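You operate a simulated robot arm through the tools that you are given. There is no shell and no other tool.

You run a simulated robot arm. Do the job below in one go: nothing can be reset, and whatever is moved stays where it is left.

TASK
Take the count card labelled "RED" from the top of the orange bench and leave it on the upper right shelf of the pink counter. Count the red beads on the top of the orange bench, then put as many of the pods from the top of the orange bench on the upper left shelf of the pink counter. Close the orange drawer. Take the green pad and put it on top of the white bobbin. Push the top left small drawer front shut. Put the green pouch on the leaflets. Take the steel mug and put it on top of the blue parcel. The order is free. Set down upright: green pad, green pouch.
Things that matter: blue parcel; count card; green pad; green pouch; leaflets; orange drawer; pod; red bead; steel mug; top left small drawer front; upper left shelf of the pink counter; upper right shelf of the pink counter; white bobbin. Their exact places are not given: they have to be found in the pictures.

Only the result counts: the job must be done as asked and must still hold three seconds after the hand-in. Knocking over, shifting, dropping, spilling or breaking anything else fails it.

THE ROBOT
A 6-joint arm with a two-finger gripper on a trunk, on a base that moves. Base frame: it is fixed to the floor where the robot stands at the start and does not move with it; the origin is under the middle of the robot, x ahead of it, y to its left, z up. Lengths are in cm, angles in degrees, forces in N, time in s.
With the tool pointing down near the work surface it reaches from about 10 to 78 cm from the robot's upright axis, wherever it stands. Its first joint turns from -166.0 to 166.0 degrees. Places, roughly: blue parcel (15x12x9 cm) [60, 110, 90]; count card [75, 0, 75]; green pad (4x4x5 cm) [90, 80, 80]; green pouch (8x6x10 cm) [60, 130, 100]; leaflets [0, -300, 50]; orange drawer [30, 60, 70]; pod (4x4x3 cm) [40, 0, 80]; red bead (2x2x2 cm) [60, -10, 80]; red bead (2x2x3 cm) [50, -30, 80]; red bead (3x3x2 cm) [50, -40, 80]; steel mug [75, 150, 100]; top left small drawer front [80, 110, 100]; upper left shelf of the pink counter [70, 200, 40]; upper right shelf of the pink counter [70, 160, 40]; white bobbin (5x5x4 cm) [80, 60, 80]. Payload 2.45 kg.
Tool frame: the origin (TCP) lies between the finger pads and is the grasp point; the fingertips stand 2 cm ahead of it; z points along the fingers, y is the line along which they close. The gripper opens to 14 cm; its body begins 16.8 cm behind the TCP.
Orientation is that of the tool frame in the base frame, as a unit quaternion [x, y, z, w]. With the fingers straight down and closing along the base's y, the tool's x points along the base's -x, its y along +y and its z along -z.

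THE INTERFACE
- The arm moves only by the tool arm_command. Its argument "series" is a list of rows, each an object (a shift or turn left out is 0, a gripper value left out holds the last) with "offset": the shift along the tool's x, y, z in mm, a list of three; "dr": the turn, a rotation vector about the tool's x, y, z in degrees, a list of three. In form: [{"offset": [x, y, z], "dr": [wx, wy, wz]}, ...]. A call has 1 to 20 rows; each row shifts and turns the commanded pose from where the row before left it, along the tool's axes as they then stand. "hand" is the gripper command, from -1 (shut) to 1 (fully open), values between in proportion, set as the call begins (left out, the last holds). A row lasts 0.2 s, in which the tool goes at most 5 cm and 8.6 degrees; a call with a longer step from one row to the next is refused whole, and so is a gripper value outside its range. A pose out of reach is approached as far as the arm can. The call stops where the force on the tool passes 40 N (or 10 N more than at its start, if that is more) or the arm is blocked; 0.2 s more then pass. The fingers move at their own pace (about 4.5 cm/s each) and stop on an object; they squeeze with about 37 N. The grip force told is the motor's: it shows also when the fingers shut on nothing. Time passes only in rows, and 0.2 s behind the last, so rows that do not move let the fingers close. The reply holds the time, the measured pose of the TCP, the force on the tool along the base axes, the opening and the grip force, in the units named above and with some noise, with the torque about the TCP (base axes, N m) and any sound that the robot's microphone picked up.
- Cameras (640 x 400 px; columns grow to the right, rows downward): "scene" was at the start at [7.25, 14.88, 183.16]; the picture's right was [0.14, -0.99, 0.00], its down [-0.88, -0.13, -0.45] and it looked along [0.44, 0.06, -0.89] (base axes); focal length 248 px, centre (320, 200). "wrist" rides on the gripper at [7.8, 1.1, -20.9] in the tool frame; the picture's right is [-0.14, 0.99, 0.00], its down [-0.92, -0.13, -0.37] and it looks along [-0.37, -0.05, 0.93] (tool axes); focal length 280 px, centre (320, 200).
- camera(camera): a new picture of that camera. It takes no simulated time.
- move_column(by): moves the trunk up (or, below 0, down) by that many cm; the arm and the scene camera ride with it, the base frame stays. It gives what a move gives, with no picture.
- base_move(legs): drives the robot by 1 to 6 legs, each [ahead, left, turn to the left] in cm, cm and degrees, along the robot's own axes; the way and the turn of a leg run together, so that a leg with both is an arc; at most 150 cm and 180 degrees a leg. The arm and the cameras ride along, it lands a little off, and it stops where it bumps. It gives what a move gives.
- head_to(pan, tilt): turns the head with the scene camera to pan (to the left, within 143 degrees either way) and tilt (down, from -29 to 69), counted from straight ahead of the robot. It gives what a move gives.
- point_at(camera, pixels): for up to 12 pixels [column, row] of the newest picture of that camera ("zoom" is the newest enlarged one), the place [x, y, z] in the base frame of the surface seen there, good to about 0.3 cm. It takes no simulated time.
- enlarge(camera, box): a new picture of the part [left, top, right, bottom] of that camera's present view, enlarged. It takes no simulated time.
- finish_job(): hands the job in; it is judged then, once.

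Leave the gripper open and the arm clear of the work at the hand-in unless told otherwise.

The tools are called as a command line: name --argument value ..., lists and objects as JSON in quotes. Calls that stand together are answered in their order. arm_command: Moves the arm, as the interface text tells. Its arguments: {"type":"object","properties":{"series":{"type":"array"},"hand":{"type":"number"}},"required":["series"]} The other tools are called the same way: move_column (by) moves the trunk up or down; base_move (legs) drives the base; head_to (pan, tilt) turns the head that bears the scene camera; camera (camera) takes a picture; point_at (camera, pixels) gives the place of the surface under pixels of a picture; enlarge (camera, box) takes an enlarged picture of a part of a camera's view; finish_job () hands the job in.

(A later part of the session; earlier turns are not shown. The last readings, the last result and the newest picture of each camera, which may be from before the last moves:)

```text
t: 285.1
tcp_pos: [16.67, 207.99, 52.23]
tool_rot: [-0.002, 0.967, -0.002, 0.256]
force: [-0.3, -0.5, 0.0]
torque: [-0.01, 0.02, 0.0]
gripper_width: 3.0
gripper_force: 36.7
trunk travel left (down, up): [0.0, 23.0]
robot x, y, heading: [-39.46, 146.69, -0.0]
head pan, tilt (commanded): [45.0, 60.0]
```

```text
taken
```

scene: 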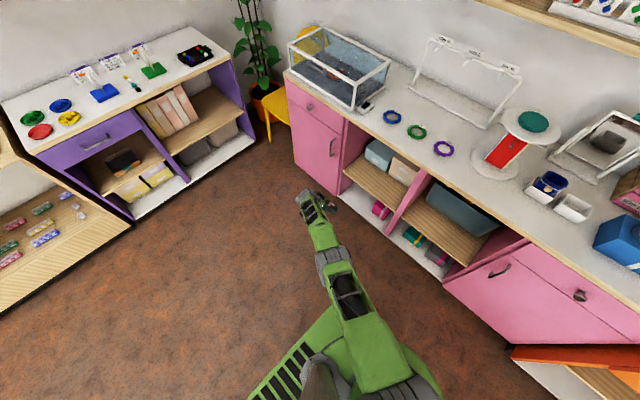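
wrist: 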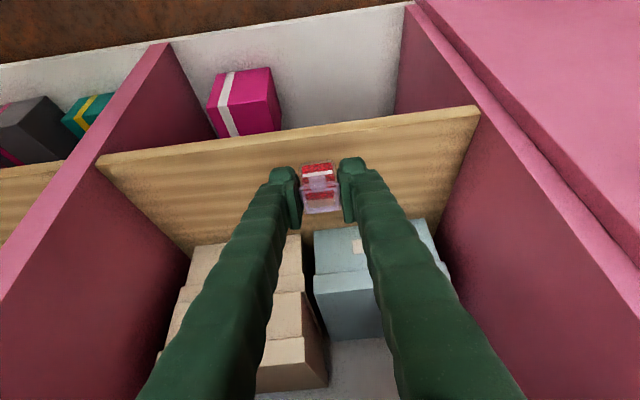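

point_at --camera "scene" --pixels '[[385, 370], [370, 345], [358, 325], [335, 268], [328, 258], [322, 235], [316, 215], [310, 200], [330, 205], [340, 275]]'

enlarge --camera "scene" --box '[250, 180, 430, 400]'

```text
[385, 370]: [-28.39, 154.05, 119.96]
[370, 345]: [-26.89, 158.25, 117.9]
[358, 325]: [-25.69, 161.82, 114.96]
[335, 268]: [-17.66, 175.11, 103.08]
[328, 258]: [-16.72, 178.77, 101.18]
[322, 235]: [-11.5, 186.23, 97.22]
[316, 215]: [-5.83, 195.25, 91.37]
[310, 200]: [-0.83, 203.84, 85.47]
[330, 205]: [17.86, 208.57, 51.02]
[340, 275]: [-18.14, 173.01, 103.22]
```

```text
1.82 times, centred on (340, 290) of scene
```

zoom: 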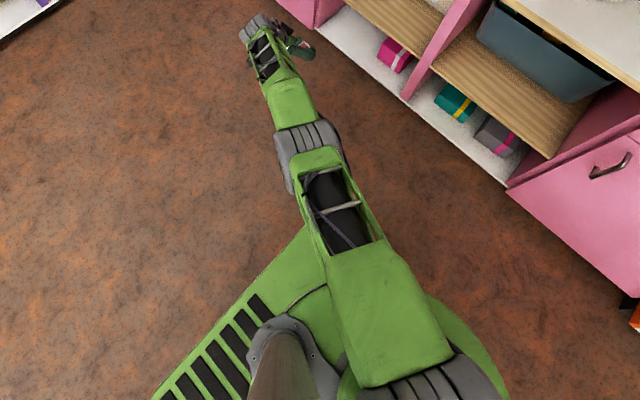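

Measurements show the elbow is bent slightly the wrong way (forearm −30°, upper arm −37°). I stretch it straight first and then move down and inward, which bends the elbow the right way.

arm_command --series '[{"offset": [-5, 27.5, 28.7]}, {"offset": [0, 0, 0]}, {"offset": [33.2, -34.7, 11]}, {"offset": [33.2, -34.7, 11]}, {"offset": [33.2, -34.7, 11]}, {"offset": [33.2, -34.7, 11]}, {"offset": [0, 0, 0]}]'

camera --camera "scene"

```text
t: 286.7
tcp_pos: [7.54, 194.22, 42.03]
tool_rot: [-0.003, 0.967, -0.002, 0.255]
force: [0.1, 0.5, 0.0]
torque: [-0.01, 0.01, -0.02]
gripper_width: 3.03
gripper_force: 36.7
out of reach, approached as far as the arm can: row 1
trunk travel left (down, up): [0.0, 23.0]
robot x, y, heading: [-40.0, 146.5, 0.1]
head pan, tilt (commanded): [45.0, 60.0]
```

```text
taken
```

scene: 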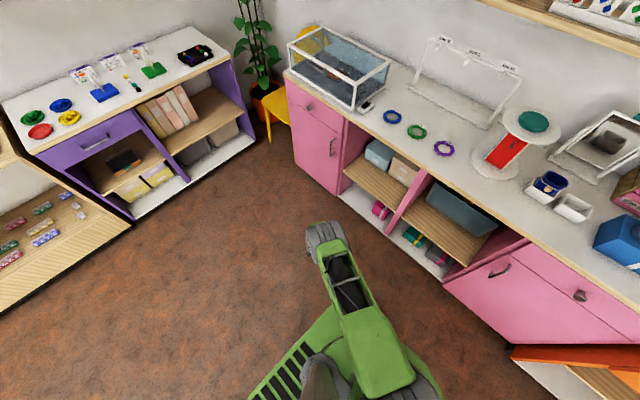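

The elbow is right again. I raise the hand, pull it in, and check before driving.

arm_command --series '[{"offset": [-19.8, 0, -34.7]}, {"offset": [-19.8, 0, -34.7]}, {"offset": [-19.8, 0, -34.7]}, {"offset": [26.3, -29.3, -15]}, {"offset": [26.3, -29.3, -15]}, {"offset": [26.3, -29.3, -15]}, {"offset": [0, 0, 0]}]'

```text
t: 288.3
tcp_pos: [0.09, 189.31, 54.13]
tool_rot: [-0.004, 0.968, -0.017, 0.252]
force: [-0.1, 0.4, -0.1]
torque: [-0.01, -0.01, 0.0]
gripper_width: 3.05
gripper_force: 37.3
out of reach, approached as far as the arm can: row 5, 6
trunk travel left (down, up): [0.0, 23.0]
robot x, y, heading: [-39.38, 146.36, -0.1]
head pan, tilt (commanded): [45.0, 60.0]
```

The tool-roll joint reached its limit there. I use a more extended arm pose and insert by driving instead. First I extend the hand again.

arm_command --series '[{"offset": [-34.7, 15, 19.8]}, {"offset": [-34.7, 15, 19.8]}, {"offset": [0, 0, 0]}]'

```text
t: 289.1
tcp_pos: [8.02, 192.37, 54.08]
tool_rot: [-0.003, 0.967, -0.002, 0.256]
force: [0.1, 0.3, -1.0]
torque: [-0.01, -0.01, 0.01]
gripper_width: 3.04
gripper_force: 36.6
trunk travel left (down, up): [0.0, 23.0]
robot x, y, heading: [-39.54, 146.37, 0.2]
head pan, tilt (commanded): [45.0, 60.0]
```

Good. Now drive: left 8 cm, ahead 28 cm, then look.

base_move --legs '[[0, 8, 0], [28, 0, 0]]'

camera --camera "wrist"

camera --camera "scene"

```text
t: 292.0
tcp_pos: [35.6, 200.46, 53.92]
tool_rot: [-0.002, 0.967, -0.003, 0.255]
force: [0.9, 0.8, -0.8]
torque: [-0.03, 0.04, 0.0]
gripper_width: 3.03
gripper_force: 36.9
trunk travel left (down, up): [0.0, 23.0]
robot x, y, heading: [-11.53, 154.74, -0.1]
head pan, tilt (commanded): [45.0, 60.0]
```

```text
taken
```

wrist: 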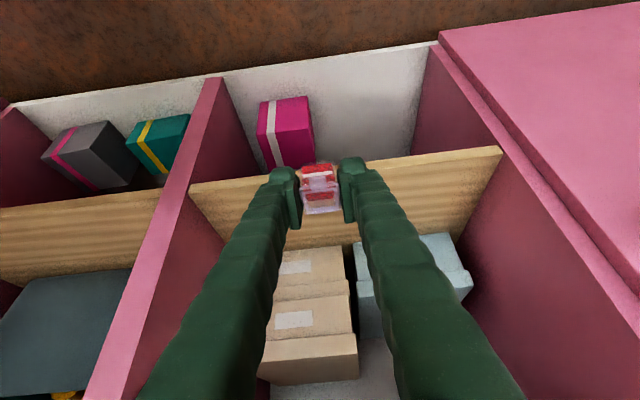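

```text
taken
```

scene: 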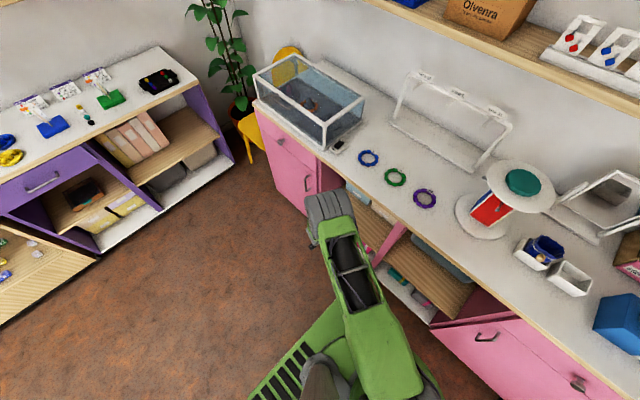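

Now ahead 16 cm so the pod is over the shelf.

base_move --legs '[[16, 0, 0]]'

camera --camera "wrist"

```text
t: 293.4
tcp_pos: [51.7, 200.52, 53.82]
tool_rot: [-0.002, 0.967, -0.002, 0.255]
force: [-0.3, 0.6, -0.1]
torque: [0.02, 0.05, -0.01]
gripper_width: 3.02
gripper_force: 36.9
trunk travel left (down, up): [0.0, 23.0]
robot x, y, heading: [4.26, 154.35, 0.1]
head pan, tilt (commanded): [45.0, 60.0]
```

```text
taken
```

wrist: 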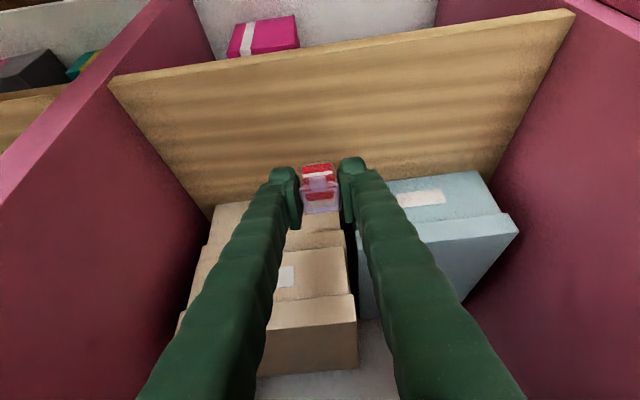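

I lower 8 cm toward the shelf.

arm_command --series '[{"offset": [13.2, 0, 23.1]}, {"offset": [13.2, 0, 23.1]}, {"offset": [13.2, 0, 23.1]}, {"offset": [0, 0, 0]}]'

camera --camera "wrist"

```text
t: 294.4
tcp_pos: [51.69, 200.34, 46.05]
tool_rot: [-0.001, 0.967, -0.003, 0.255]
force: [0.0, -0.4, -0.4]
torque: [0.01, 0.01, -0.02]
gripper_width: 2.98
gripper_force: 37.2
trunk travel left (down, up): [0.0, 23.0]
robot x, y, heading: [4.13, 154.62, -0.0]
head pan, tilt (commanded): [45.0, 60.0]
```

```text
taken
```

wrist: 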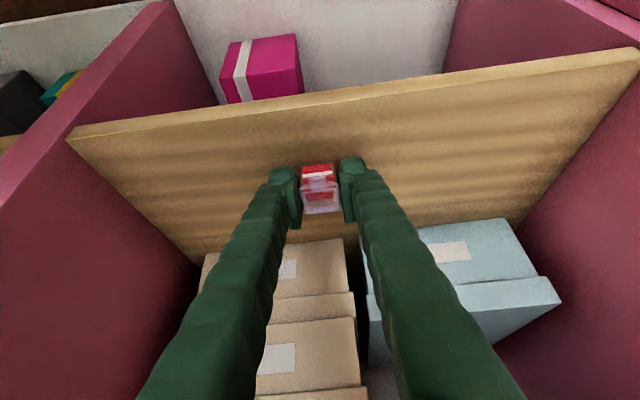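

arm_command --series '[{"offset": [1.0, 0, 1.74]}, {"offset": [1.0, 0, 1.74]}, {"offset": [1.0, 0, 1.74]}, {"offset": [1.0, 0, 1.74]}, {"offset": [0, 0, 0]}]'

arm_command --series '[{"offset": [0.5, 0, 0.87]}, {"offset": [0.5, 0, 0.87]}, {"offset": [0, 0, 0]}]'

```text
t: 295.6
tcp_pos: [51.61, 200.38, 45.29]
tool_rot: [-0.002, 0.967, -0.002, 0.255]
force: [0.8, 0.2, -0.3]
torque: [-0.01, 0.03, 0.01]
gripper_width: 3.0
gripper_force: 36.9
trunk travel left (down, up): [0.0, 23.0]
robot x, y, heading: [4.41, 154.78, 0.0]
head pan, tilt (commanded): [45.0, 60.0]
```

```text
t: 296.4
tcp_pos: [51.57, 200.41, 45.13]
tool_rot: [-0.002, 0.967, -0.002, 0.256]
force: [-0.6, -0.9, 2.2]
torque: [0.01, -0.02, 0.0]
gripper_width: 2.99
gripper_force: 37.2
trunk travel left (down, up): [0.0, 23.0]
robot x, y, heading: [4.36, 154.58, -0.1]
head pan, tilt (commanded): [45.0, 60.0]
```

Contact begins at z≈45.1 (2 N). I open the gripper.

arm_command --series '[{"offset": [0.2, 0, 0.3]}, {"offset": [0, 0, 0]}, {"offset": [0, 0, 0]}, {"offset": [0, 0, 0]}, {"offset": [0, 0, 0]}]' --hand -0.1

camera --camera "wrist"

```text
t: 297.6
tcp_pos: [51.57, 200.36, 44.97]
tool_rot: [-0.002, 0.967, -0.003, 0.255]
force: [0.0, -0.8, 0.3]
torque: [-0.01, -0.04, -0.03]
gripper_width: 6.3
gripper_force: 0.0
trunk travel left (down, up): [0.0, 23.0]
robot x, y, heading: [4.24, 154.24, 0.1]
head pan, tilt (commanded): [45.0, 60.0]
```

```text
taken
```

wrist: 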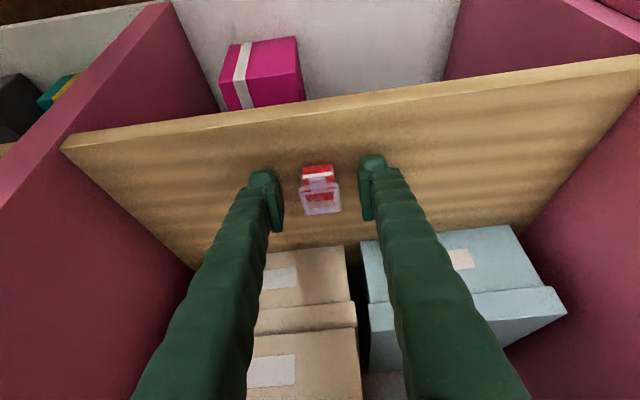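

The pod stands on the shelf. I retreat along the tool axis 9 cm, then back the robot out.

arm_command --series '[{"offset": [0, 0, -30]}, {"offset": [0, 0, -30]}, {"offset": [0, 0, -30]}, {"offset": [0, 0, 0]}]'

camera --camera "wrist"

```text
t: 298.6
tcp_pos: [47.11, 200.44, 52.73]
tool_rot: [-0.002, 0.967, -0.002, 0.255]
force: [0.4, 0.9, -0.2]
torque: [0.0, 0.01, 0.0]
gripper_width: 6.3
gripper_force: 0.2
trunk travel left (down, up): [0.0, 23.0]
robot x, y, heading: [4.46, 154.9, -0.1]
head pan, tilt (commanded): [45.0, 60.0]
```

```text
taken
```

wrist: 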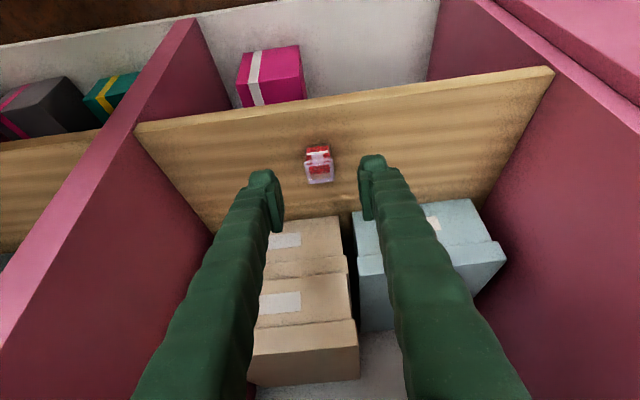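

The first pod is well placed. I back out, raise the hand, and drive to the green pod.

base_move --legs '[[-18, 0, 0]]'

arm_command --series '[{"offset": [-20, 0, -34.6]}, {"offset": [-20, 0, -34.6]}, {"offset": [-20, 0, -34.6]}, {"offset": [-20, 0, -34.6]}, {"offset": [-20, 0, -34.6]}, {"offset": [-20, 0, -34.6]}, {"offset": [-20, 0, -34.6]}, {"offset": [-20, 0, -34.6]}, {"offset": [-20, 0, -34.6]}, {"offset": [-20, 0, -34.6]}, {"offset": [-20, 0, -34.6]}, {"offset": [-20, 0, -34.6]}, {"offset": [-20, 0, -34.6]}, {"offset": [-20, 0, -34.6]}, {"offset": [-20, 0, -34.6]}, {"offset": [-20, 0, -34.6]}, {"offset": [0, 0, 0]}]'

```text
t: 300.2
tcp_pos: [28.61, 200.65, 52.72]
tool_rot: [-0.004, 0.967, -0.003, 0.255]
force: [-0.5, 0.5, 0.2]
torque: [0.01, 0.03, -0.02]
gripper_width: 6.28
gripper_force: 0.1
trunk travel left (down, up): [0.0, 23.0]
robot x, y, heading: [-14.35, 154.14, 0.1]
head pan, tilt (commanded): [45.0, 60.0]
```

```text
t: 303.8
tcp_pos: [29.14, 200.9, 116.58]
tool_rot: [-0.004, 0.967, -0.002, 0.256]
force: [0.4, 0.1, -0.5]
torque: [-0.02, -0.01, -0.01]
gripper_width: 6.28
gripper_force: 0.1
trunk travel left (down, up): [0.0, 23.0]
robot x, y, heading: [-13.99, 154.58, 0.2]
head pan, tilt (commanded): [45.0, 60.0]
```

base_move --legs '[[0, -150, 0], [10, -54.4, 0]]'

camera --camera "wrist"

```text
t: 321.9
tcp_pos: [38.42, -2.85, 116.55]
tool_rot: [0.001, 0.967, -0.003, 0.255]
force: [-0.2, 0.5, 0.4]
torque: [0.02, -0.02, 0.0]
gripper_width: 6.32
gripper_force: 0.2
trunk travel left (down, up): [0.0, 23.0]
robot x, y, heading: [-5.31, -48.7, -0.5]
head pan, tilt (commanded): [45.0, 60.0]
```

```text
taken
```

wrist: 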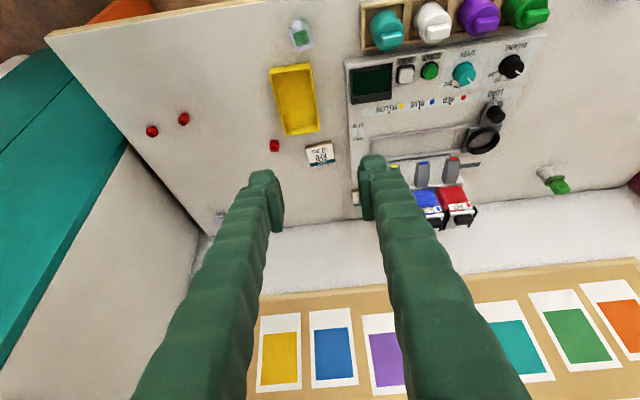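

arm_command --series '[{"offset": [20, 0, 34.6]}, {"offset": [20, 0, 34.6]}, {"offset": [20, 0, 34.6]}, {"offset": [20, 0, 34.6]}, {"offset": [20, 0, 34.6]}, {"offset": [20, 0, 34.6]}, {"offset": [0, 0, 0]}]'

camera --camera "wrist"

enlarge --camera "wrist" --box '[250, 70, 390, 190]'

```text
t: 323.5
tcp_pos: [38.38, -3.14, 92.6]
tool_rot: [0.0, 0.967, -0.003, 0.255]
force: [1.1, 0.6, 0.3]
torque: [0.01, -0.02, 0.04]
gripper_width: 6.34
gripper_force: 0.1
trunk travel left (down, up): [0.0, 23.0]
robot x, y, heading: [-5.51, -48.74, -0.4]
head pan, tilt (commanded): [45.0, 60.0]
```

```text
taken
```

wrist: 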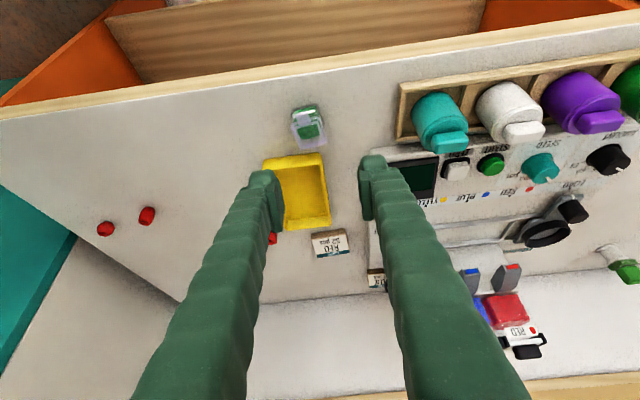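

```text
3.33 times, centred on (320, 130) of wrist
```

zoom: 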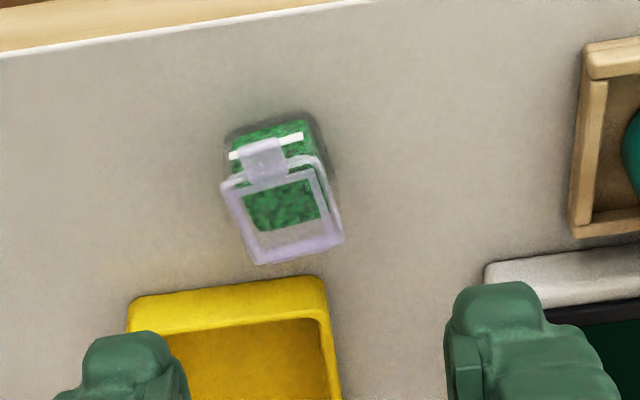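

The green pod is turned a little and lies just in front of the yellow tray. I measure it.

point_at --camera "zoom" --pixels '[[226, 184], [260, 258], [340, 238], [308, 165], [290, 125], [262, 160], [135, 305], [320, 285], [290, 215], [230, 130], [320, 125], [445, 300]]'

```text
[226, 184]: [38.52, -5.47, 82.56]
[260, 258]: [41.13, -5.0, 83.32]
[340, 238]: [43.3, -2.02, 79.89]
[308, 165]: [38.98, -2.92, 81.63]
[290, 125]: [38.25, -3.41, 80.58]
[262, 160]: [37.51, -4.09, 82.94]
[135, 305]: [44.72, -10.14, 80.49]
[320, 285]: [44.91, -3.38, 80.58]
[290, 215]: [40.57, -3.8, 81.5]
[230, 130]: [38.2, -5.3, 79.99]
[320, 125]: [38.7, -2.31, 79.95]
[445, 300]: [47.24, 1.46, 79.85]
```

Pod centre ≈ (39.9,−3.75), turned about +10°; the tray edge is at x≈44.6. I turn the gripper 10° about the vertical and lower.

arm_command --series '[{"dr": [-2.5, 0, -4.33]}, {"dr": [-2.5, 0, -4.33]}, {"offset": [13.9, -2.9, 28.7]}, {"offset": [13.9, -2.9, 28.7]}, {"offset": [13.9, -2.9, 28.7]}, {"offset": [0, 0, 0]}]'

camera --camera "wrist"

```text
t: 324.9
tcp_pos: [39.15, -3.72, 83.25]
tool_rot: [-0.083, 0.963, 0.02, 0.254]
force: [0.1, 0.5, -0.2]
torque: [0.0, -0.01, 0.02]
gripper_width: 6.29
gripper_force: 0.1
trunk travel left (down, up): [0.0, 23.0]
robot x, y, heading: [-4.75, -48.56, -0.3]
head pan, tilt (commanded): [45.0, 60.0]
```

```text
taken
```

wrist: 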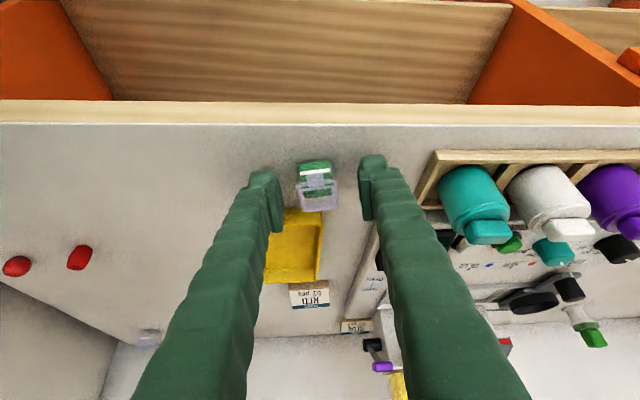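

Well aligned. I close and lift.

arm_command --series '[{"offset": [1, 0, 1.7]}, {"offset": [0, 0, 0]}, {"offset": [0, 0, 0]}, {"offset": [0, 0, 0]}, {"offset": [0, 0, 0]}, {"offset": [0, 0, 0]}]' --hand -1

arm_command --series '[{"offset": [-19.8, 0, -34.8]}, {"offset": [-19.8, 0, -34.8]}, {"offset": [-19.8, 0, -34.8]}, {"offset": [-19.8, 0, -34.8]}, {"offset": [-19.8, 0, -34.8]}, {"offset": [-19.8, 0, -34.8]}, {"offset": [-19.8, 0, -34.8]}, {"offset": [-19.8, 0, -34.8]}, {"dr": [2.5, 0, 4.33]}, {"dr": [2.5, 0, 4.33]}, {"offset": [0, 0, 0]}]'

enlarge --camera "wrist" --box '[240, 110, 400, 240]'

```text
t: 326.3
tcp_pos: [39.11, -3.89, 83.04]
tool_rot: [-0.084, 0.963, 0.02, 0.254]
force: [0.7, 0.2, -0.2]
torque: [0.01, 0.01, -0.01]
gripper_width: 3.0
gripper_force: 36.7
trunk travel left (down, up): [0.0, 23.0]
robot x, y, heading: [-4.97, -48.92, 0.1]
head pan, tilt (commanded): [45.0, 60.0]
```

```text
t: 328.7
tcp_pos: [39.07, -3.47, 114.9]
tool_rot: [0.001, 0.967, -0.003, 0.256]
force: [0.9, -0.6, -0.1]
torque: [0.03, -0.03, 0.0]
gripper_width: 2.99
gripper_force: 37.0
trunk travel left (down, up): [0.0, 23.0]
robot x, y, heading: [-5.22, -48.6, -0.3]
head pan, tilt (commanded): [45.0, 60.0]
```

```text
3.08 times, centred on (320, 175) of wrist
```

zoom: 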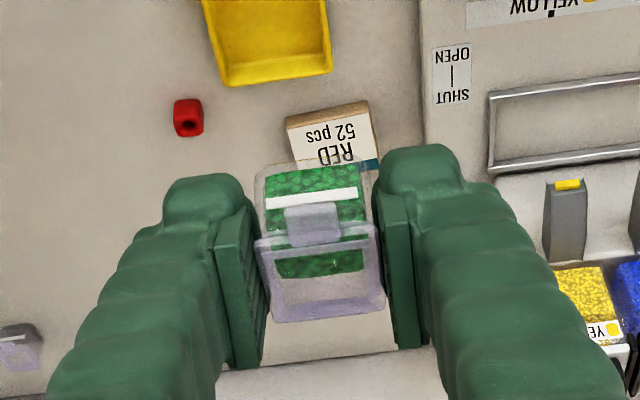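

Held. I back up 8 cm and drive left to the left bay (target y≈209).

base_move --legs '[[-8, 0, 0.3], [0, 150, 0], [0, 62.5, 0]]'

arm_command --series '[{"offset": [20, 0, 34.6]}, {"offset": [20, 0, 34.6]}, {"offset": [20, 0, 34.6]}, {"offset": [20, 0, 34.6]}, {"offset": [20, 0, 34.6]}, {"offset": [20, 0, 34.6]}, {"offset": [20, 0, 34.6]}, {"offset": [20, 0, 34.6]}, {"offset": [20, 0, 34.6]}, {"offset": [20, 0, 34.6]}, {"offset": [20, 0, 34.6]}, {"offset": [20, 0, 34.6]}, {"offset": [20, 0, 34.6]}, {"offset": [20, 0, 34.6]}, {"offset": [20, 0, 34.6]}, {"offset": [0, 0, 0]}]'

camera --camera "wrist"

```text
t: 348.2
tcp_pos: [32.81, 208.56, 114.87]
tool_rot: [0.004, 0.967, -0.004, 0.255]
force: [-0.5, -0.5, 0.3]
torque: [0.01, 0.01, 0.01]
gripper_width: 3.02
gripper_force: 37.1
trunk travel left (down, up): [0.0, 23.0]
robot x, y, heading: [-11.74, 163.92, -1.2]
head pan, tilt (commanded): [45.0, 60.0]
```

```text
t: 351.6
tcp_pos: [32.55, 208.17, 55.03]
tool_rot: [0.006, 0.967, -0.005, 0.256]
force: [-0.2, -0.2, -0.2]
torque: [0.01, -0.01, 0.01]
gripper_width: 3.0
gripper_force: 36.6
trunk travel left (down, up): [0.0, 23.0]
robot x, y, heading: [-11.75, 163.67, -1.1]
head pan, tilt (commanded): [45.0, 60.0]
```

```text
taken
```

wrist: 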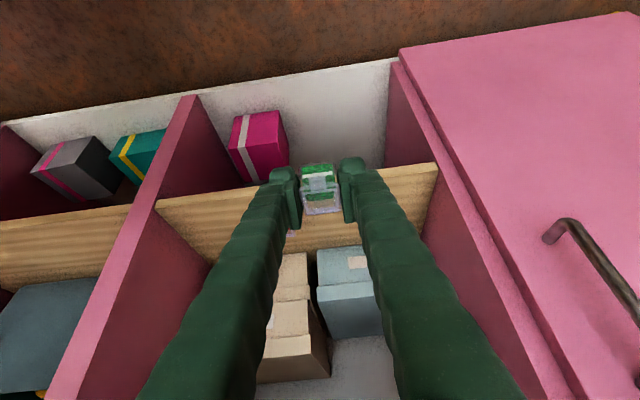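

base_move --legs '[[19.5, 1, 1.0]]'

camera --camera "wrist"

```text
t: 353.1
tcp_pos: [51.3, 209.89, 55.03]
tool_rot: [-0.004, 0.967, -0.002, 0.256]
force: [0.4, -0.2, 0.0]
torque: [0.01, 0.01, -0.01]
gripper_width: 3.01
gripper_force: 36.8
trunk travel left (down, up): [0.0, 23.0]
robot x, y, heading: [7.49, 164.72, 0.5]
head pan, tilt (commanded): [45.0, 60.0]
```

```text
taken
```

wrist: 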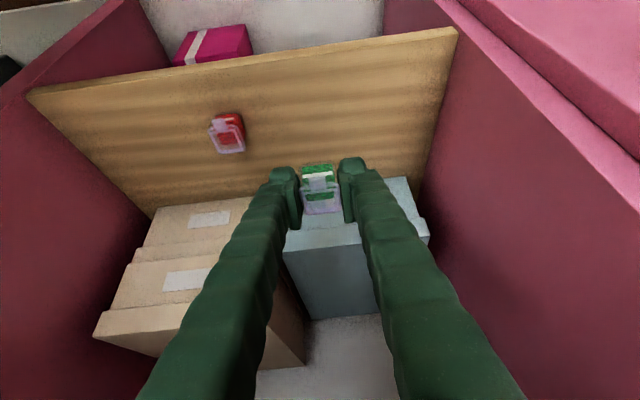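

The first pod is at (228,133); there's room. I lower the green pod.

arm_command --series '[{"offset": [15.5, 0, 27.2]}, {"offset": [15.5, 0, 27.2]}, {"offset": [15.5, 0, 27.2]}, {"offset": [0, 0, 0]}]'

arm_command --series '[{"offset": [0.5, 0, 0.87]}, {"offset": [0.5, 0, 0.87]}, {"offset": [0.5, 0, 0.87]}, {"offset": [0, 0, 0]}]'

```text
t: 354.1
tcp_pos: [51.05, 209.97, 45.62]
tool_rot: [-0.004, 0.967, -0.002, 0.256]
force: [0.8, -0.2, 0.3]
torque: [0.0, -0.02, -0.01]
gripper_width: 3.01
gripper_force: 36.5
trunk travel left (down, up): [0.0, 23.0]
robot x, y, heading: [7.86, 164.57, 0.1]
head pan, tilt (commanded): [45.0, 60.0]
```

```text
t: 355.1
tcp_pos: [51.15, 209.96, 45.54]
tool_rot: [-0.004, 0.967, -0.002, 0.256]
force: [0.3, -0.8, -0.3]
torque: [-0.01, 0.0, 0.0]
gripper_width: 3.0
gripper_force: 37.2
trunk travel left (down, up): [0.0, 23.0]
robot x, y, heading: [7.57, 164.56, 0.5]
head pan, tilt (commanded): [45.0, 60.0]
```

arm_command --series '[{"offset": [0.5, 0, 0.87]}, {"offset": [0.5, 0, 0.87]}, {"offset": [0.5, 0, 0.87]}, {"offset": [0, 0, 0]}]'

arm_command --series '[{"offset": [0.5, 0, 0.87]}, {"offset": [0.5, 0, 0.87]}, {"offset": [0, 0, 0]}]'

```text
t: 356.1
tcp_pos: [51.21, 209.76, 45.28]
tool_rot: [-0.004, 0.967, -0.002, 0.256]
force: [-0.4, -0.1, -0.1]
torque: [0.04, 0.02, -0.01]
gripper_width: 3.01
gripper_force: 37.2
trunk travel left (down, up): [0.0, 23.0]
robot x, y, heading: [7.96, 164.6, 0.3]
head pan, tilt (commanded): [45.0, 60.0]
```

```text
t: 356.9
tcp_pos: [51.15, 209.85, 44.92]
tool_rot: [-0.004, 0.967, -0.002, 0.255]
force: [-2.5, -0.2, 6.6]
torque: [0.04, 0.09, 0.02]
gripper_width: 3.0
gripper_force: 37.5
trunk travel left (down, up): [0.0, 23.0]
robot x, y, heading: [7.72, 164.76, 0.3]
head pan, tilt (commanded): [45.0, 60.0]
```

Contact (6.6 N). I open and retreat.

arm_command --series '[{"offset": [0, 0, 0]}, {"offset": [0, 0, 0]}, {"offset": [0, 0, 0]}, {"offset": [0, 0, 0]}]' --hand -0.2

arm_command --series '[{"offset": [0, 0, -25]}, {"offset": [0, 0, -35]}, {"offset": [0, 0, -35]}, {"offset": [0, 0, 0]}]'

camera --camera "wrist"

```text
t: 357.9
tcp_pos: [51.17, 209.8, 44.9]
tool_rot: [-0.005, 0.967, -0.002, 0.255]
force: [0.3, 0.2, -0.2]
torque: [0.01, 0.02, -0.01]
gripper_width: 5.6
gripper_force: 0.1
trunk travel left (down, up): [0.0, 23.0]
robot x, y, heading: [7.69, 164.49, 0.4]
head pan, tilt (commanded): [45.0, 60.0]
```

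```text
t: 358.9
tcp_pos: [46.63, 209.69, 53.03]
tool_rot: [-0.004, 0.967, -0.004, 0.256]
force: [-0.7, 0.0, -0.2]
torque: [0.01, -0.02, -0.01]
gripper_width: 5.6
gripper_force: 0.1
trunk travel left (down, up): [0.0, 23.0]
robot x, y, heading: [7.7, 164.88, 0.3]
head pan, tilt (commanded): [45.0, 60.0]
```

```text
taken
```

wrist: 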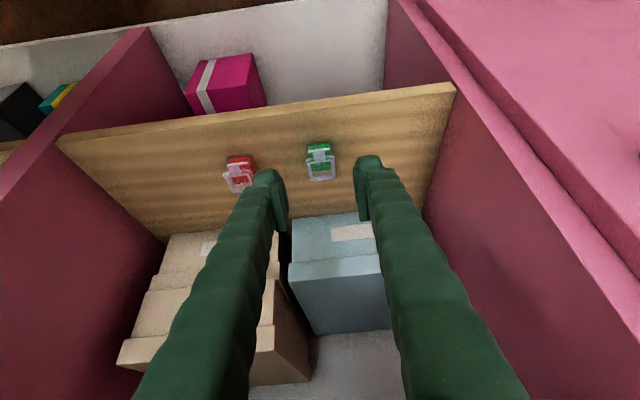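

Two pods are on the shelf. I back out, raise, and fetch the blue pod.

base_move --legs '[[-20, 0, 0]]'

arm_command --series '[{"offset": [-20, 0, -34.6]}, {"offset": [-20, 0, -34.6]}, {"offset": [-20, 0, -34.6]}, {"offset": [-20, 0, -34.6]}, {"offset": [-20, 0, -34.6]}, {"offset": [-20, 0, -34.6]}, {"offset": [-20, 0, -34.6]}, {"offset": [-20, 0, -34.6]}, {"offset": [-20, 0, -34.6]}, {"offset": [-20, 0, -34.6]}, {"offset": [-20, 0, -34.6]}, {"offset": [-20, 0, -34.6]}, {"offset": [-20, 0, -34.6]}, {"offset": [-20, 0, -34.6]}, {"offset": [-20, 0, -34.6]}, {"offset": [-20, 0, -34.6]}, {"offset": [-35, 0, 20]}, {"offset": [0, 0, 0]}]'

```text
t: 360.6
tcp_pos: [26.32, 209.55, 53.07]
tool_rot: [-0.004, 0.967, -0.004, 0.256]
force: [-0.5, -0.1, -1.0]
torque: [0.01, -0.03, -0.01]
gripper_width: 5.61
gripper_force: 0.0
trunk travel left (down, up): [0.0, 23.0]
robot x, y, heading: [-12.62, 164.28, 0.3]
head pan, tilt (commanded): [45.0, 60.0]
```

```text
t: 364.4
tcp_pos: [30.74, 210.25, 117.18]
tool_rot: [-0.006, 0.967, -0.003, 0.255]
force: [0.0, 0.1, -0.5]
torque: [-0.02, 0.07, -0.01]
gripper_width: 5.57
gripper_force: 0.2
trunk travel left (down, up): [0.0, 23.0]
robot x, y, heading: [-12.75, 164.81, 0.6]
head pan, tilt (commanded): [45.0, 60.0]
```

base_move --legs '[[0, -150, -0.5], [8, -14.2, 0]]'

arm_command --series '[{"offset": [20, 0, 34.6]}, {"offset": [20, 0, 34.6]}, {"offset": [20, 0, 34.6]}, {"offset": [20, 0, 34.6]}, {"offset": [20, 0, 34.6]}, {"offset": [20, 0, 34.6]}, {"offset": [0, 0, 0]}]' --hand 0.0

camera --camera "wrist"

```text
t: 379.1
tcp_pos: [38.94, 45.01, 117.13]
tool_rot: [0.006, 0.967, -0.006, 0.254]
force: [0.6, -0.6, -0.3]
torque: [0.02, -0.01, 0.01]
gripper_width: 5.6
gripper_force: 0.1
trunk travel left (down, up): [0.0, 23.0]
robot x, y, heading: [-5.36, 0.6, -1.3]
head pan, tilt (commanded): [45.0, 60.0]
```

```text
t: 380.7
tcp_pos: [38.7, 44.74, 93.11]
tool_rot: [0.006, 0.967, -0.006, 0.255]
force: [0.5, -0.5, -0.7]
torque: [0.02, 0.02, 0.02]
gripper_width: 7.0
gripper_force: 0.1
trunk travel left (down, up): [0.0, 23.0]
robot x, y, heading: [-5.2, 0.56, -1.4]
head pan, tilt (commanded): [45.0, 60.0]
```

```text
taken
```

wrist: 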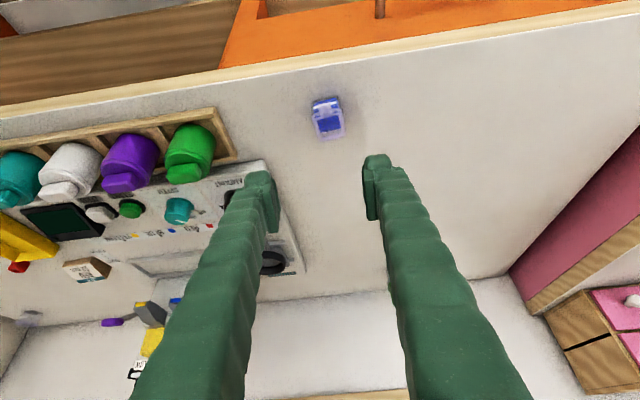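

enlarge --camera "wrist" --box '[270, 70, 390, 160]'

point_at --camera "zoom" --pixels '[[255, 180], [280, 275], [345, 160], [375, 255], [310, 230], [300, 160], [250, 210], [385, 270], [320, 275]]'

```text
4.44 times, centred on (330, 115) of wrist
```

zoom: 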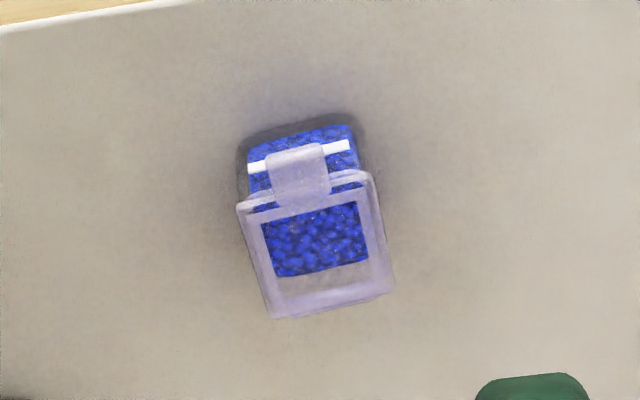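

```text
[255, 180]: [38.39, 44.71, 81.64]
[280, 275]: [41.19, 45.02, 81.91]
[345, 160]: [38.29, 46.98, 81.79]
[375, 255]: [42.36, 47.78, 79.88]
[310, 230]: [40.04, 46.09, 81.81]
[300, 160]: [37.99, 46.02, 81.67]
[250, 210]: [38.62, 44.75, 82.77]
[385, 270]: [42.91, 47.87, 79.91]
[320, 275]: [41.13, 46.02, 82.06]
```

point_at --camera "zoom" --pixels '[[246, 208], [279, 310], [386, 286], [364, 182], [330, 305], [262, 255], [378, 240]]'

```text
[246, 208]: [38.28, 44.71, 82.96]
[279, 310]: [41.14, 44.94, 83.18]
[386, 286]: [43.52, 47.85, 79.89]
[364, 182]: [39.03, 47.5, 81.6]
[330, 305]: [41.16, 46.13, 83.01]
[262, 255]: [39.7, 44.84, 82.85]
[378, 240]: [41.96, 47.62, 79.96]
```

arm_command --series '[{"dr": [-2.6, 0, -4.6]}, {"offset": [15.2, 5, 29.9]}, {"offset": [15.2, 5, 29.9]}, {"offset": [15.2, 5, 29.9]}, {"offset": [0, 0, 0]}]'

camera --camera "wrist"

```text
t: 381.9
tcp_pos: [38.92, 46.12, 82.97]
tool_rot: [-0.038, 0.966, 0.005, 0.254]
force: [0.0, 0.4, 0.2]
torque: [-0.02, 0.03, 0.02]
gripper_width: 7.01
gripper_force: 0.1
trunk travel left (down, up): [0.0, 23.0]
robot x, y, heading: [-5.53, 0.4, -1.1]
head pan, tilt (commanded): [45.0, 60.0]
```

```text
taken
```

wrist: 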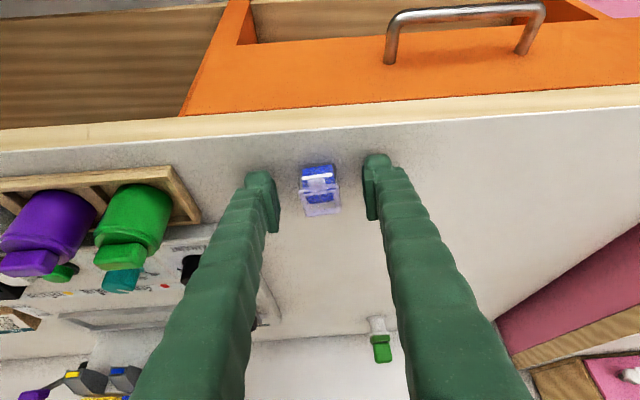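

Aligned. I close and lift.

arm_command --series '[{"offset": [0, 0, 0]}, {"offset": [0, 0, 0]}, {"offset": [0, 0, 0]}, {"offset": [0, 0, 0]}, {"offset": [0, 0, 0]}, {"offset": [0, 0, 0]}]' --hand -1

arm_command --series '[{"offset": [-19.8, 0, -34.8]}, {"offset": [-19.8, 0, -34.8]}, {"offset": [-19.8, 0, -34.8]}, {"offset": [-19.8, 0, -34.8]}, {"offset": [-19.8, 0, -34.8]}, {"offset": [-19.8, 0, -34.8]}, {"offset": [-19.8, 0, -34.8]}, {"offset": [-19.8, 0, -34.8]}, {"dr": [2.0, 0, 3.5]}, {"offset": [0, 0, 0]}]'

camera --camera "wrist"

```text
t: 383.3
tcp_pos: [38.91, 46.05, 82.85]
tool_rot: [-0.038, 0.966, 0.005, 0.254]
force: [-0.2, -0.5, -0.4]
torque: [0.01, 0.0, 0.02]
gripper_width: 3.02
gripper_force: 37.2
trunk travel left (down, up): [0.0, 23.0]
robot x, y, heading: [-5.58, 0.36, -0.7]
head pan, tilt (commanded): [45.0, 60.0]
```

```text
t: 385.5
tcp_pos: [39.16, 46.52, 115.06]
tool_rot: [-0.005, 0.967, -0.004, 0.254]
force: [-0.3, -0.4, -0.5]
torque: [-0.03, 0.01, 0.01]
gripper_width: 3.01
gripper_force: 37.3
trunk travel left (down, up): [0.0, 23.0]
robot x, y, heading: [-5.34, 0.11, -1.1]
head pan, tilt (commanded): [45.0, 60.0]
```

```text
taken
```

wrist: 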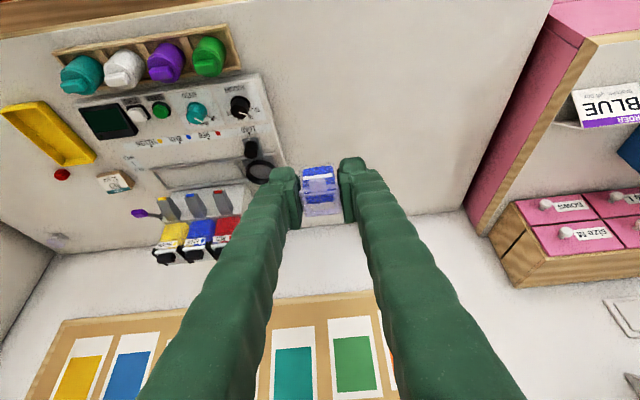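

Held. I drive to the left bay again, this time for y≈191.5.

base_move --legs '[[-8, 0, 1.1], [0, 144.5, 0]]'

arm_command --series '[{"offset": [20, 0, 34.6]}, {"offset": [20, 0, 34.6]}, {"offset": [20, 0, 34.6]}, {"offset": [20, 0, 34.6]}, {"offset": [20, 0, 34.6]}, {"offset": [20, 0, 34.6]}, {"offset": [20, 0, 34.6]}, {"offset": [20, 0, 34.6]}, {"offset": [20, 0, 34.6]}, {"offset": [20, 0, 34.6]}, {"offset": [20, 0, 34.6]}, {"offset": [20, 0, 34.6]}, {"offset": [20, 0, 34.6]}, {"offset": [20, 0, 34.6]}, {"offset": [20, 0, 34.6]}, {"offset": [0, 0, 0]}]'

camera --camera "wrist"

```text
t: 398.9
tcp_pos: [31.86, 190.16, 115.05]
tool_rot: [-0.007, 0.967, -0.003, 0.255]
force: [0.1, -0.3, -0.7]
torque: [-0.04, 0.0, 0.02]
gripper_width: 3.03
gripper_force: 37.8
trunk travel left (down, up): [0.0, 23.0]
robot x, y, heading: [-12.45, 143.74, -0.8]
head pan, tilt (commanded): [45.0, 60.0]
```

```text
t: 402.3
tcp_pos: [31.65, 189.77, 55.11]
tool_rot: [-0.006, 0.967, -0.003, 0.256]
force: [0.2, 0.9, -0.2]
torque: [-0.01, 0.01, -0.01]
gripper_width: 3.02
gripper_force: 36.9
trunk travel left (down, up): [0.0, 23.0]
robot x, y, heading: [-12.71, 143.79, -0.8]
head pan, tilt (commanded): [45.0, 60.0]
```

```text
taken
```

wrist: 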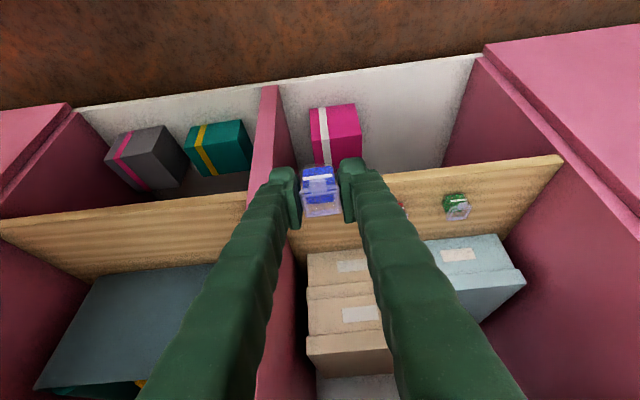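

base_move --legs '[[19.5, 1.5, 0.8]]'

camera --camera "wrist"

```text
t: 403.9
tcp_pos: [50.6, 191.63, 55.17]
tool_rot: [-0.013, 0.967, -0.001, 0.254]
force: [0.1, 0.1, 0.2]
torque: [-0.03, -0.02, 0.0]
gripper_width: 3.02
gripper_force: 36.6
trunk travel left (down, up): [0.0, 23.0]
robot x, y, heading: [7.26, 145.55, -0.1]
head pan, tilt (commanded): [45.0, 60.0]
```

```text
taken
```

wrist: 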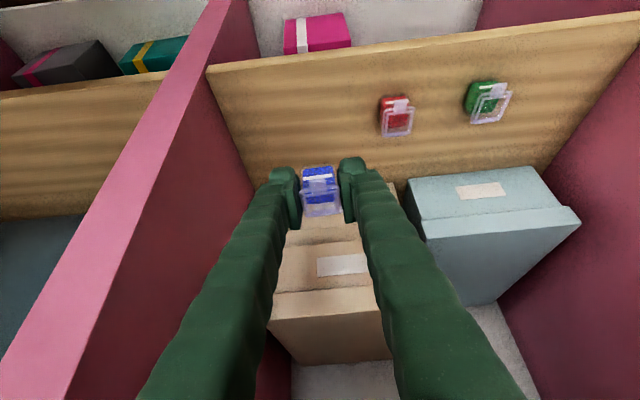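

Clear of the others. I lower the blue pod.

arm_command --series '[{"offset": [15.5, 0, 27.2]}, {"offset": [15.5, 0, 27.2]}, {"offset": [15.5, 0, 27.2]}, {"offset": [0, 0, 0]}]'

arm_command --series '[{"offset": [1.0, 0, 1.74]}, {"offset": [1.0, 0, 1.74]}, {"offset": [1.0, 0, 1.74]}, {"offset": [0, 0, 0]}]'

```text
t: 404.9
tcp_pos: [50.6, 191.67, 45.58]
tool_rot: [-0.013, 0.967, -0.001, 0.255]
force: [-0.5, 0.8, -0.3]
torque: [0.02, -0.01, -0.03]
gripper_width: 3.04
gripper_force: 37.0
trunk travel left (down, up): [0.0, 23.0]
robot x, y, heading: [7.26, 145.29, -0.0]
head pan, tilt (commanded): [45.0, 60.0]
```

```text
t: 405.9
tcp_pos: [50.59, 191.62, 45.17]
tool_rot: [-0.012, 0.967, -0.001, 0.254]
force: [-0.2, 0.8, 0.5]
torque: [-0.01, 0.02, -0.02]
gripper_width: 3.03
gripper_force: 36.7
trunk travel left (down, up): [0.0, 23.0]
robot x, y, heading: [7.02, 145.52, -0.1]
head pan, tilt (commanded): [45.0, 60.0]
```

arm_command --series '[{"offset": [0.5, 0, 0.87]}, {"offset": [0.5, 0, 0.87]}, {"offset": [0.5, 0, 0.87]}, {"offset": [0, 0, 0]}]'

arm_command --series '[{"offset": [0, 0, 0]}, {"offset": [0, 0, 0]}]'

```text
t: 406.9
tcp_pos: [50.68, 191.57, 44.89]
tool_rot: [-0.013, 0.967, -0.002, 0.255]
force: [0.2, -0.4, 0.7]
torque: [0.01, 0.0, 0.01]
gripper_width: 3.04
gripper_force: 37.1
trunk travel left (down, up): [0.0, 23.0]
robot x, y, heading: [7.34, 145.44, 0.0]
head pan, tilt (commanded): [45.0, 60.0]
```

```text
t: 407.5
tcp_pos: [50.56, 191.49, 44.85]
tool_rot: [-0.014, 0.967, -0.001, 0.254]
force: [0.0, 0.4, 0.4]
torque: [0.02, -0.02, 0.0]
gripper_width: 3.02
gripper_force: 37.3
trunk travel left (down, up): [0.0, 23.0]
robot x, y, heading: [7.26, 145.02, 0.1]
head pan, tilt (commanded): [45.0, 60.0]
```

arm_command --series '[{"offset": [0.5, 0, 0.87]}, {"offset": [0.5, 0, 0.87]}, {"offset": [0, 0, 0]}]'

```text
t: 408.3
tcp_pos: [50.73, 191.64, 44.84]
tool_rot: [-0.012, 0.967, -0.001, 0.256]
force: [-6.4, -1.7, 21.6]
torque: [0.01, 0.04, 0.01]
gripper_width: 3.01
gripper_force: 36.9
trunk travel left (down, up): [0.0, 23.0]
robot x, y, heading: [7.54, 145.33, 0.2]
head pan, tilt (commanded): [45.0, 60.0]
```

Contact. I ease off slightly, open and retreat.

arm_command --series '[{"offset": [-0.6, 0, -1.0]}, {"offset": [0, 0, 0]}]'

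arm_command --series '[{"offset": [0, 0, 0]}, {"offset": [0, 0, 0]}, {"offset": [0, 0, 0]}, {"offset": [0, 0, 0]}]' --hand -0.2

arm_command --series '[{"offset": [0, 0, -25]}, {"offset": [0, 0, -35]}, {"offset": [0, 0, -35]}, {"offset": [0, 0, 0]}]'

camera --camera "wrist"

```text
t: 408.9
tcp_pos: [50.78, 191.65, 44.94]
tool_rot: [-0.013, 0.967, -0.001, 0.255]
force: [1.8, 1.9, 10.5]
torque: [0.11, -0.11, 0.0]
gripper_width: 3.02
gripper_force: 36.6
trunk travel left (down, up): [0.0, 23.0]
robot x, y, heading: [7.07, 145.15, -0.1]
head pan, tilt (commanded): [45.0, 60.0]
```

```text
t: 409.9
tcp_pos: [50.5, 191.58, 44.77]
tool_rot: [-0.013, 0.967, -0.001, 0.255]
force: [-0.7, 0.4, 0.0]
torque: [0.02, -0.01, 0.04]
gripper_width: 5.61
gripper_force: 0.1
trunk travel left (down, up): [0.0, 23.0]
robot x, y, heading: [7.57, 145.14, -0.1]
head pan, tilt (commanded): [45.0, 60.0]
```

```text
t: 410.9
tcp_pos: [45.96, 191.44, 53.01]
tool_rot: [-0.013, 0.967, -0.001, 0.254]
force: [0.2, 0.1, 0.0]
torque: [-0.01, 0.0, -0.02]
gripper_width: 5.61
gripper_force: 0.0
trunk travel left (down, up): [0.0, 23.0]
robot x, y, heading: [7.83, 145.22, -0.1]
head pan, tilt (commanded): [45.0, 60.0]
```

```text
taken
```

wrist: 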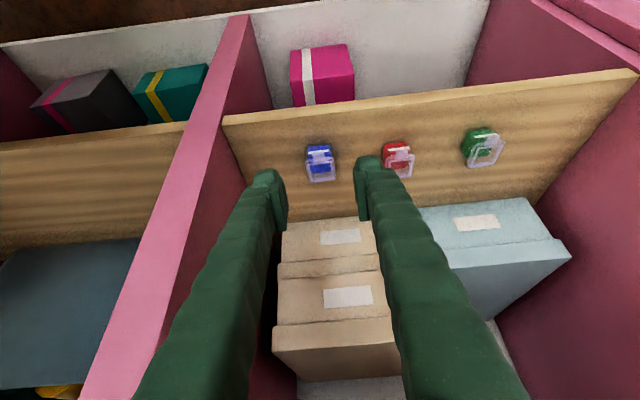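

All three pods are on the upper left shelf. Now the RED count card: I back out, raise and drive to the bench.

base_move --legs '[[-20, 0, 0]]'

arm_command --series '[{"offset": [-20, 0, -34.6]}, {"offset": [-20, 0, -34.6]}, {"offset": [-20, 0, -34.6]}, {"offset": [-20, 0, -34.6]}, {"offset": [-20, 0, -34.6]}, {"offset": [-20, 0, -34.6]}, {"offset": [-20, 0, -34.6]}, {"offset": [-20, 0, -34.6]}, {"offset": [-20, 0, -34.6]}, {"offset": [-20, 0, -34.6]}, {"offset": [-20, 0, -34.6]}, {"offset": [-20, 0, -34.6]}, {"offset": [-20, 0, -34.6]}, {"offset": [-20, 0, -34.6]}, {"offset": [-20, 0, -34.6]}, {"offset": [-20, 0, -34.6]}, {"offset": [-35, 0, 20]}, {"offset": [-35, 0, 20]}, {"offset": [-35, 0, 20]}, {"offset": [0, 0, 0]}]'

```text
t: 412.5
tcp_pos: [26.36, 191.39, 53.1]
tool_rot: [-0.013, 0.967, -0.001, 0.254]
force: [0.0, -0.1, 0.0]
torque: [0.01, 0.0, -0.02]
gripper_width: 5.6
gripper_force: 0.1
trunk travel left (down, up): [0.0, 23.0]
robot x, y, heading: [-12.7, 144.8, 0.1]
head pan, tilt (commanded): [45.0, 60.0]
```

```text
t: 416.7
tcp_pos: [38.91, 192.26, 116.73]
tool_rot: [-0.013, 0.967, -0.001, 0.255]
force: [0.0, -0.5, -0.7]
torque: [-0.01, 0.01, 0.01]
gripper_width: 5.6
gripper_force: 0.0
trunk travel left (down, up): [0.0, 23.0]
robot x, y, heading: [-12.38, 145.58, -0.0]
head pan, tilt (commanded): [45.0, 60.0]
```

base_move --legs '[[0, -150, 0], [0, -47.3, 0], [18, 0, 0]]'

camera --camera "wrist"

```text
t: 435.1
tcp_pos: [56.32, -2.71, 116.68]
tool_rot: [-0.007, 0.967, -0.002, 0.254]
force: [0.3, 0.5, 0.1]
torque: [-0.02, 0.02, -0.03]
gripper_width: 5.6
gripper_force: 0.1
trunk travel left (down, up): [0.0, 23.0]
robot x, y, heading: [4.52, -49.18, -0.8]
head pan, tilt (commanded): [45.0, 60.0]
```

```text
taken
```

wrist: 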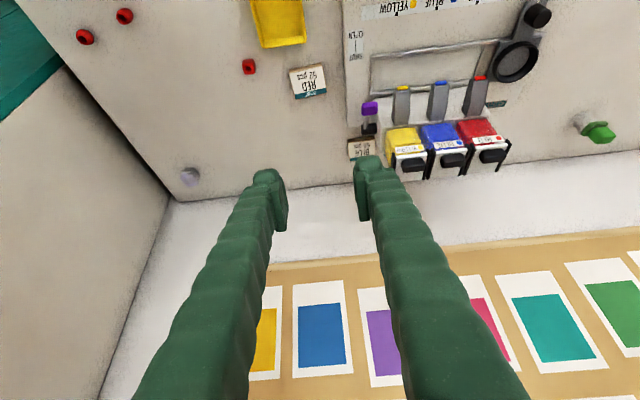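

enlarge --camera "wrist" --box '[260, 40, 380, 130]'

point_at --camera "zoom" --pixels '[[130, 130], [240, 115], [265, 220], [150, 250], [195, 180], [140, 160], [250, 160], [200, 240], [120, 200], [300, 200], [190, 120], [265, 240]]'

```text
4.44 times, centred on (320, 85) of wrist
```

zoom: 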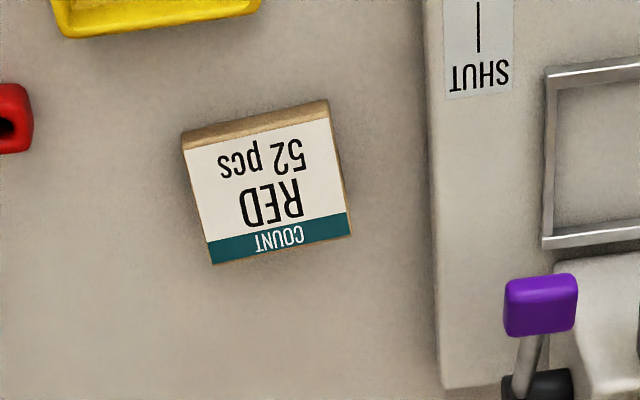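

```text
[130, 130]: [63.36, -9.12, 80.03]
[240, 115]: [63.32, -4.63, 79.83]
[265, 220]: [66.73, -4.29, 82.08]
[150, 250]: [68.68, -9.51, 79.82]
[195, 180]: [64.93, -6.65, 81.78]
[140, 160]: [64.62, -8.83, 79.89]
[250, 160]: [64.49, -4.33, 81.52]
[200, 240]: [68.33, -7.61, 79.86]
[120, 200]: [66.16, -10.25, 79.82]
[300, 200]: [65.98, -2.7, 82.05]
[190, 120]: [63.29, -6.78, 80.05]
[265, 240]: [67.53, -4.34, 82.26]
```

point_at --camera "zoom" --pixels '[[190, 150], [326, 118], [345, 228], [216, 257], [187, 136], [326, 104], [205, 220], [340, 180], [270, 190], [195, 185]]'

```text
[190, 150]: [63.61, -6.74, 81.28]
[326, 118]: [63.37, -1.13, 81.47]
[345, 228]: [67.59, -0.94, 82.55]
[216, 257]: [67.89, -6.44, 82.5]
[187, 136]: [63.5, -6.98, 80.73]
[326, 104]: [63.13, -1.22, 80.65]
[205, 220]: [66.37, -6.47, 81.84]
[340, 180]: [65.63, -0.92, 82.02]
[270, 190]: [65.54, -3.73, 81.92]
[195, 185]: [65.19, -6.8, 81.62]
```

point_at --camera "zoom" --pixels '[[425, 150], [430, 220], [437, 300], [450, 200], [420, 200], [445, 150], [470, 150], [395, 200]]'

```text
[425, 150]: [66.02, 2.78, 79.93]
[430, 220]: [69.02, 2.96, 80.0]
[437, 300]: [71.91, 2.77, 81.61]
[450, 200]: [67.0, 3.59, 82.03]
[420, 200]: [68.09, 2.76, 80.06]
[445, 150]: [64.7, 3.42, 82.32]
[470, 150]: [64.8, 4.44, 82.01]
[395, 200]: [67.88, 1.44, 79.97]
```

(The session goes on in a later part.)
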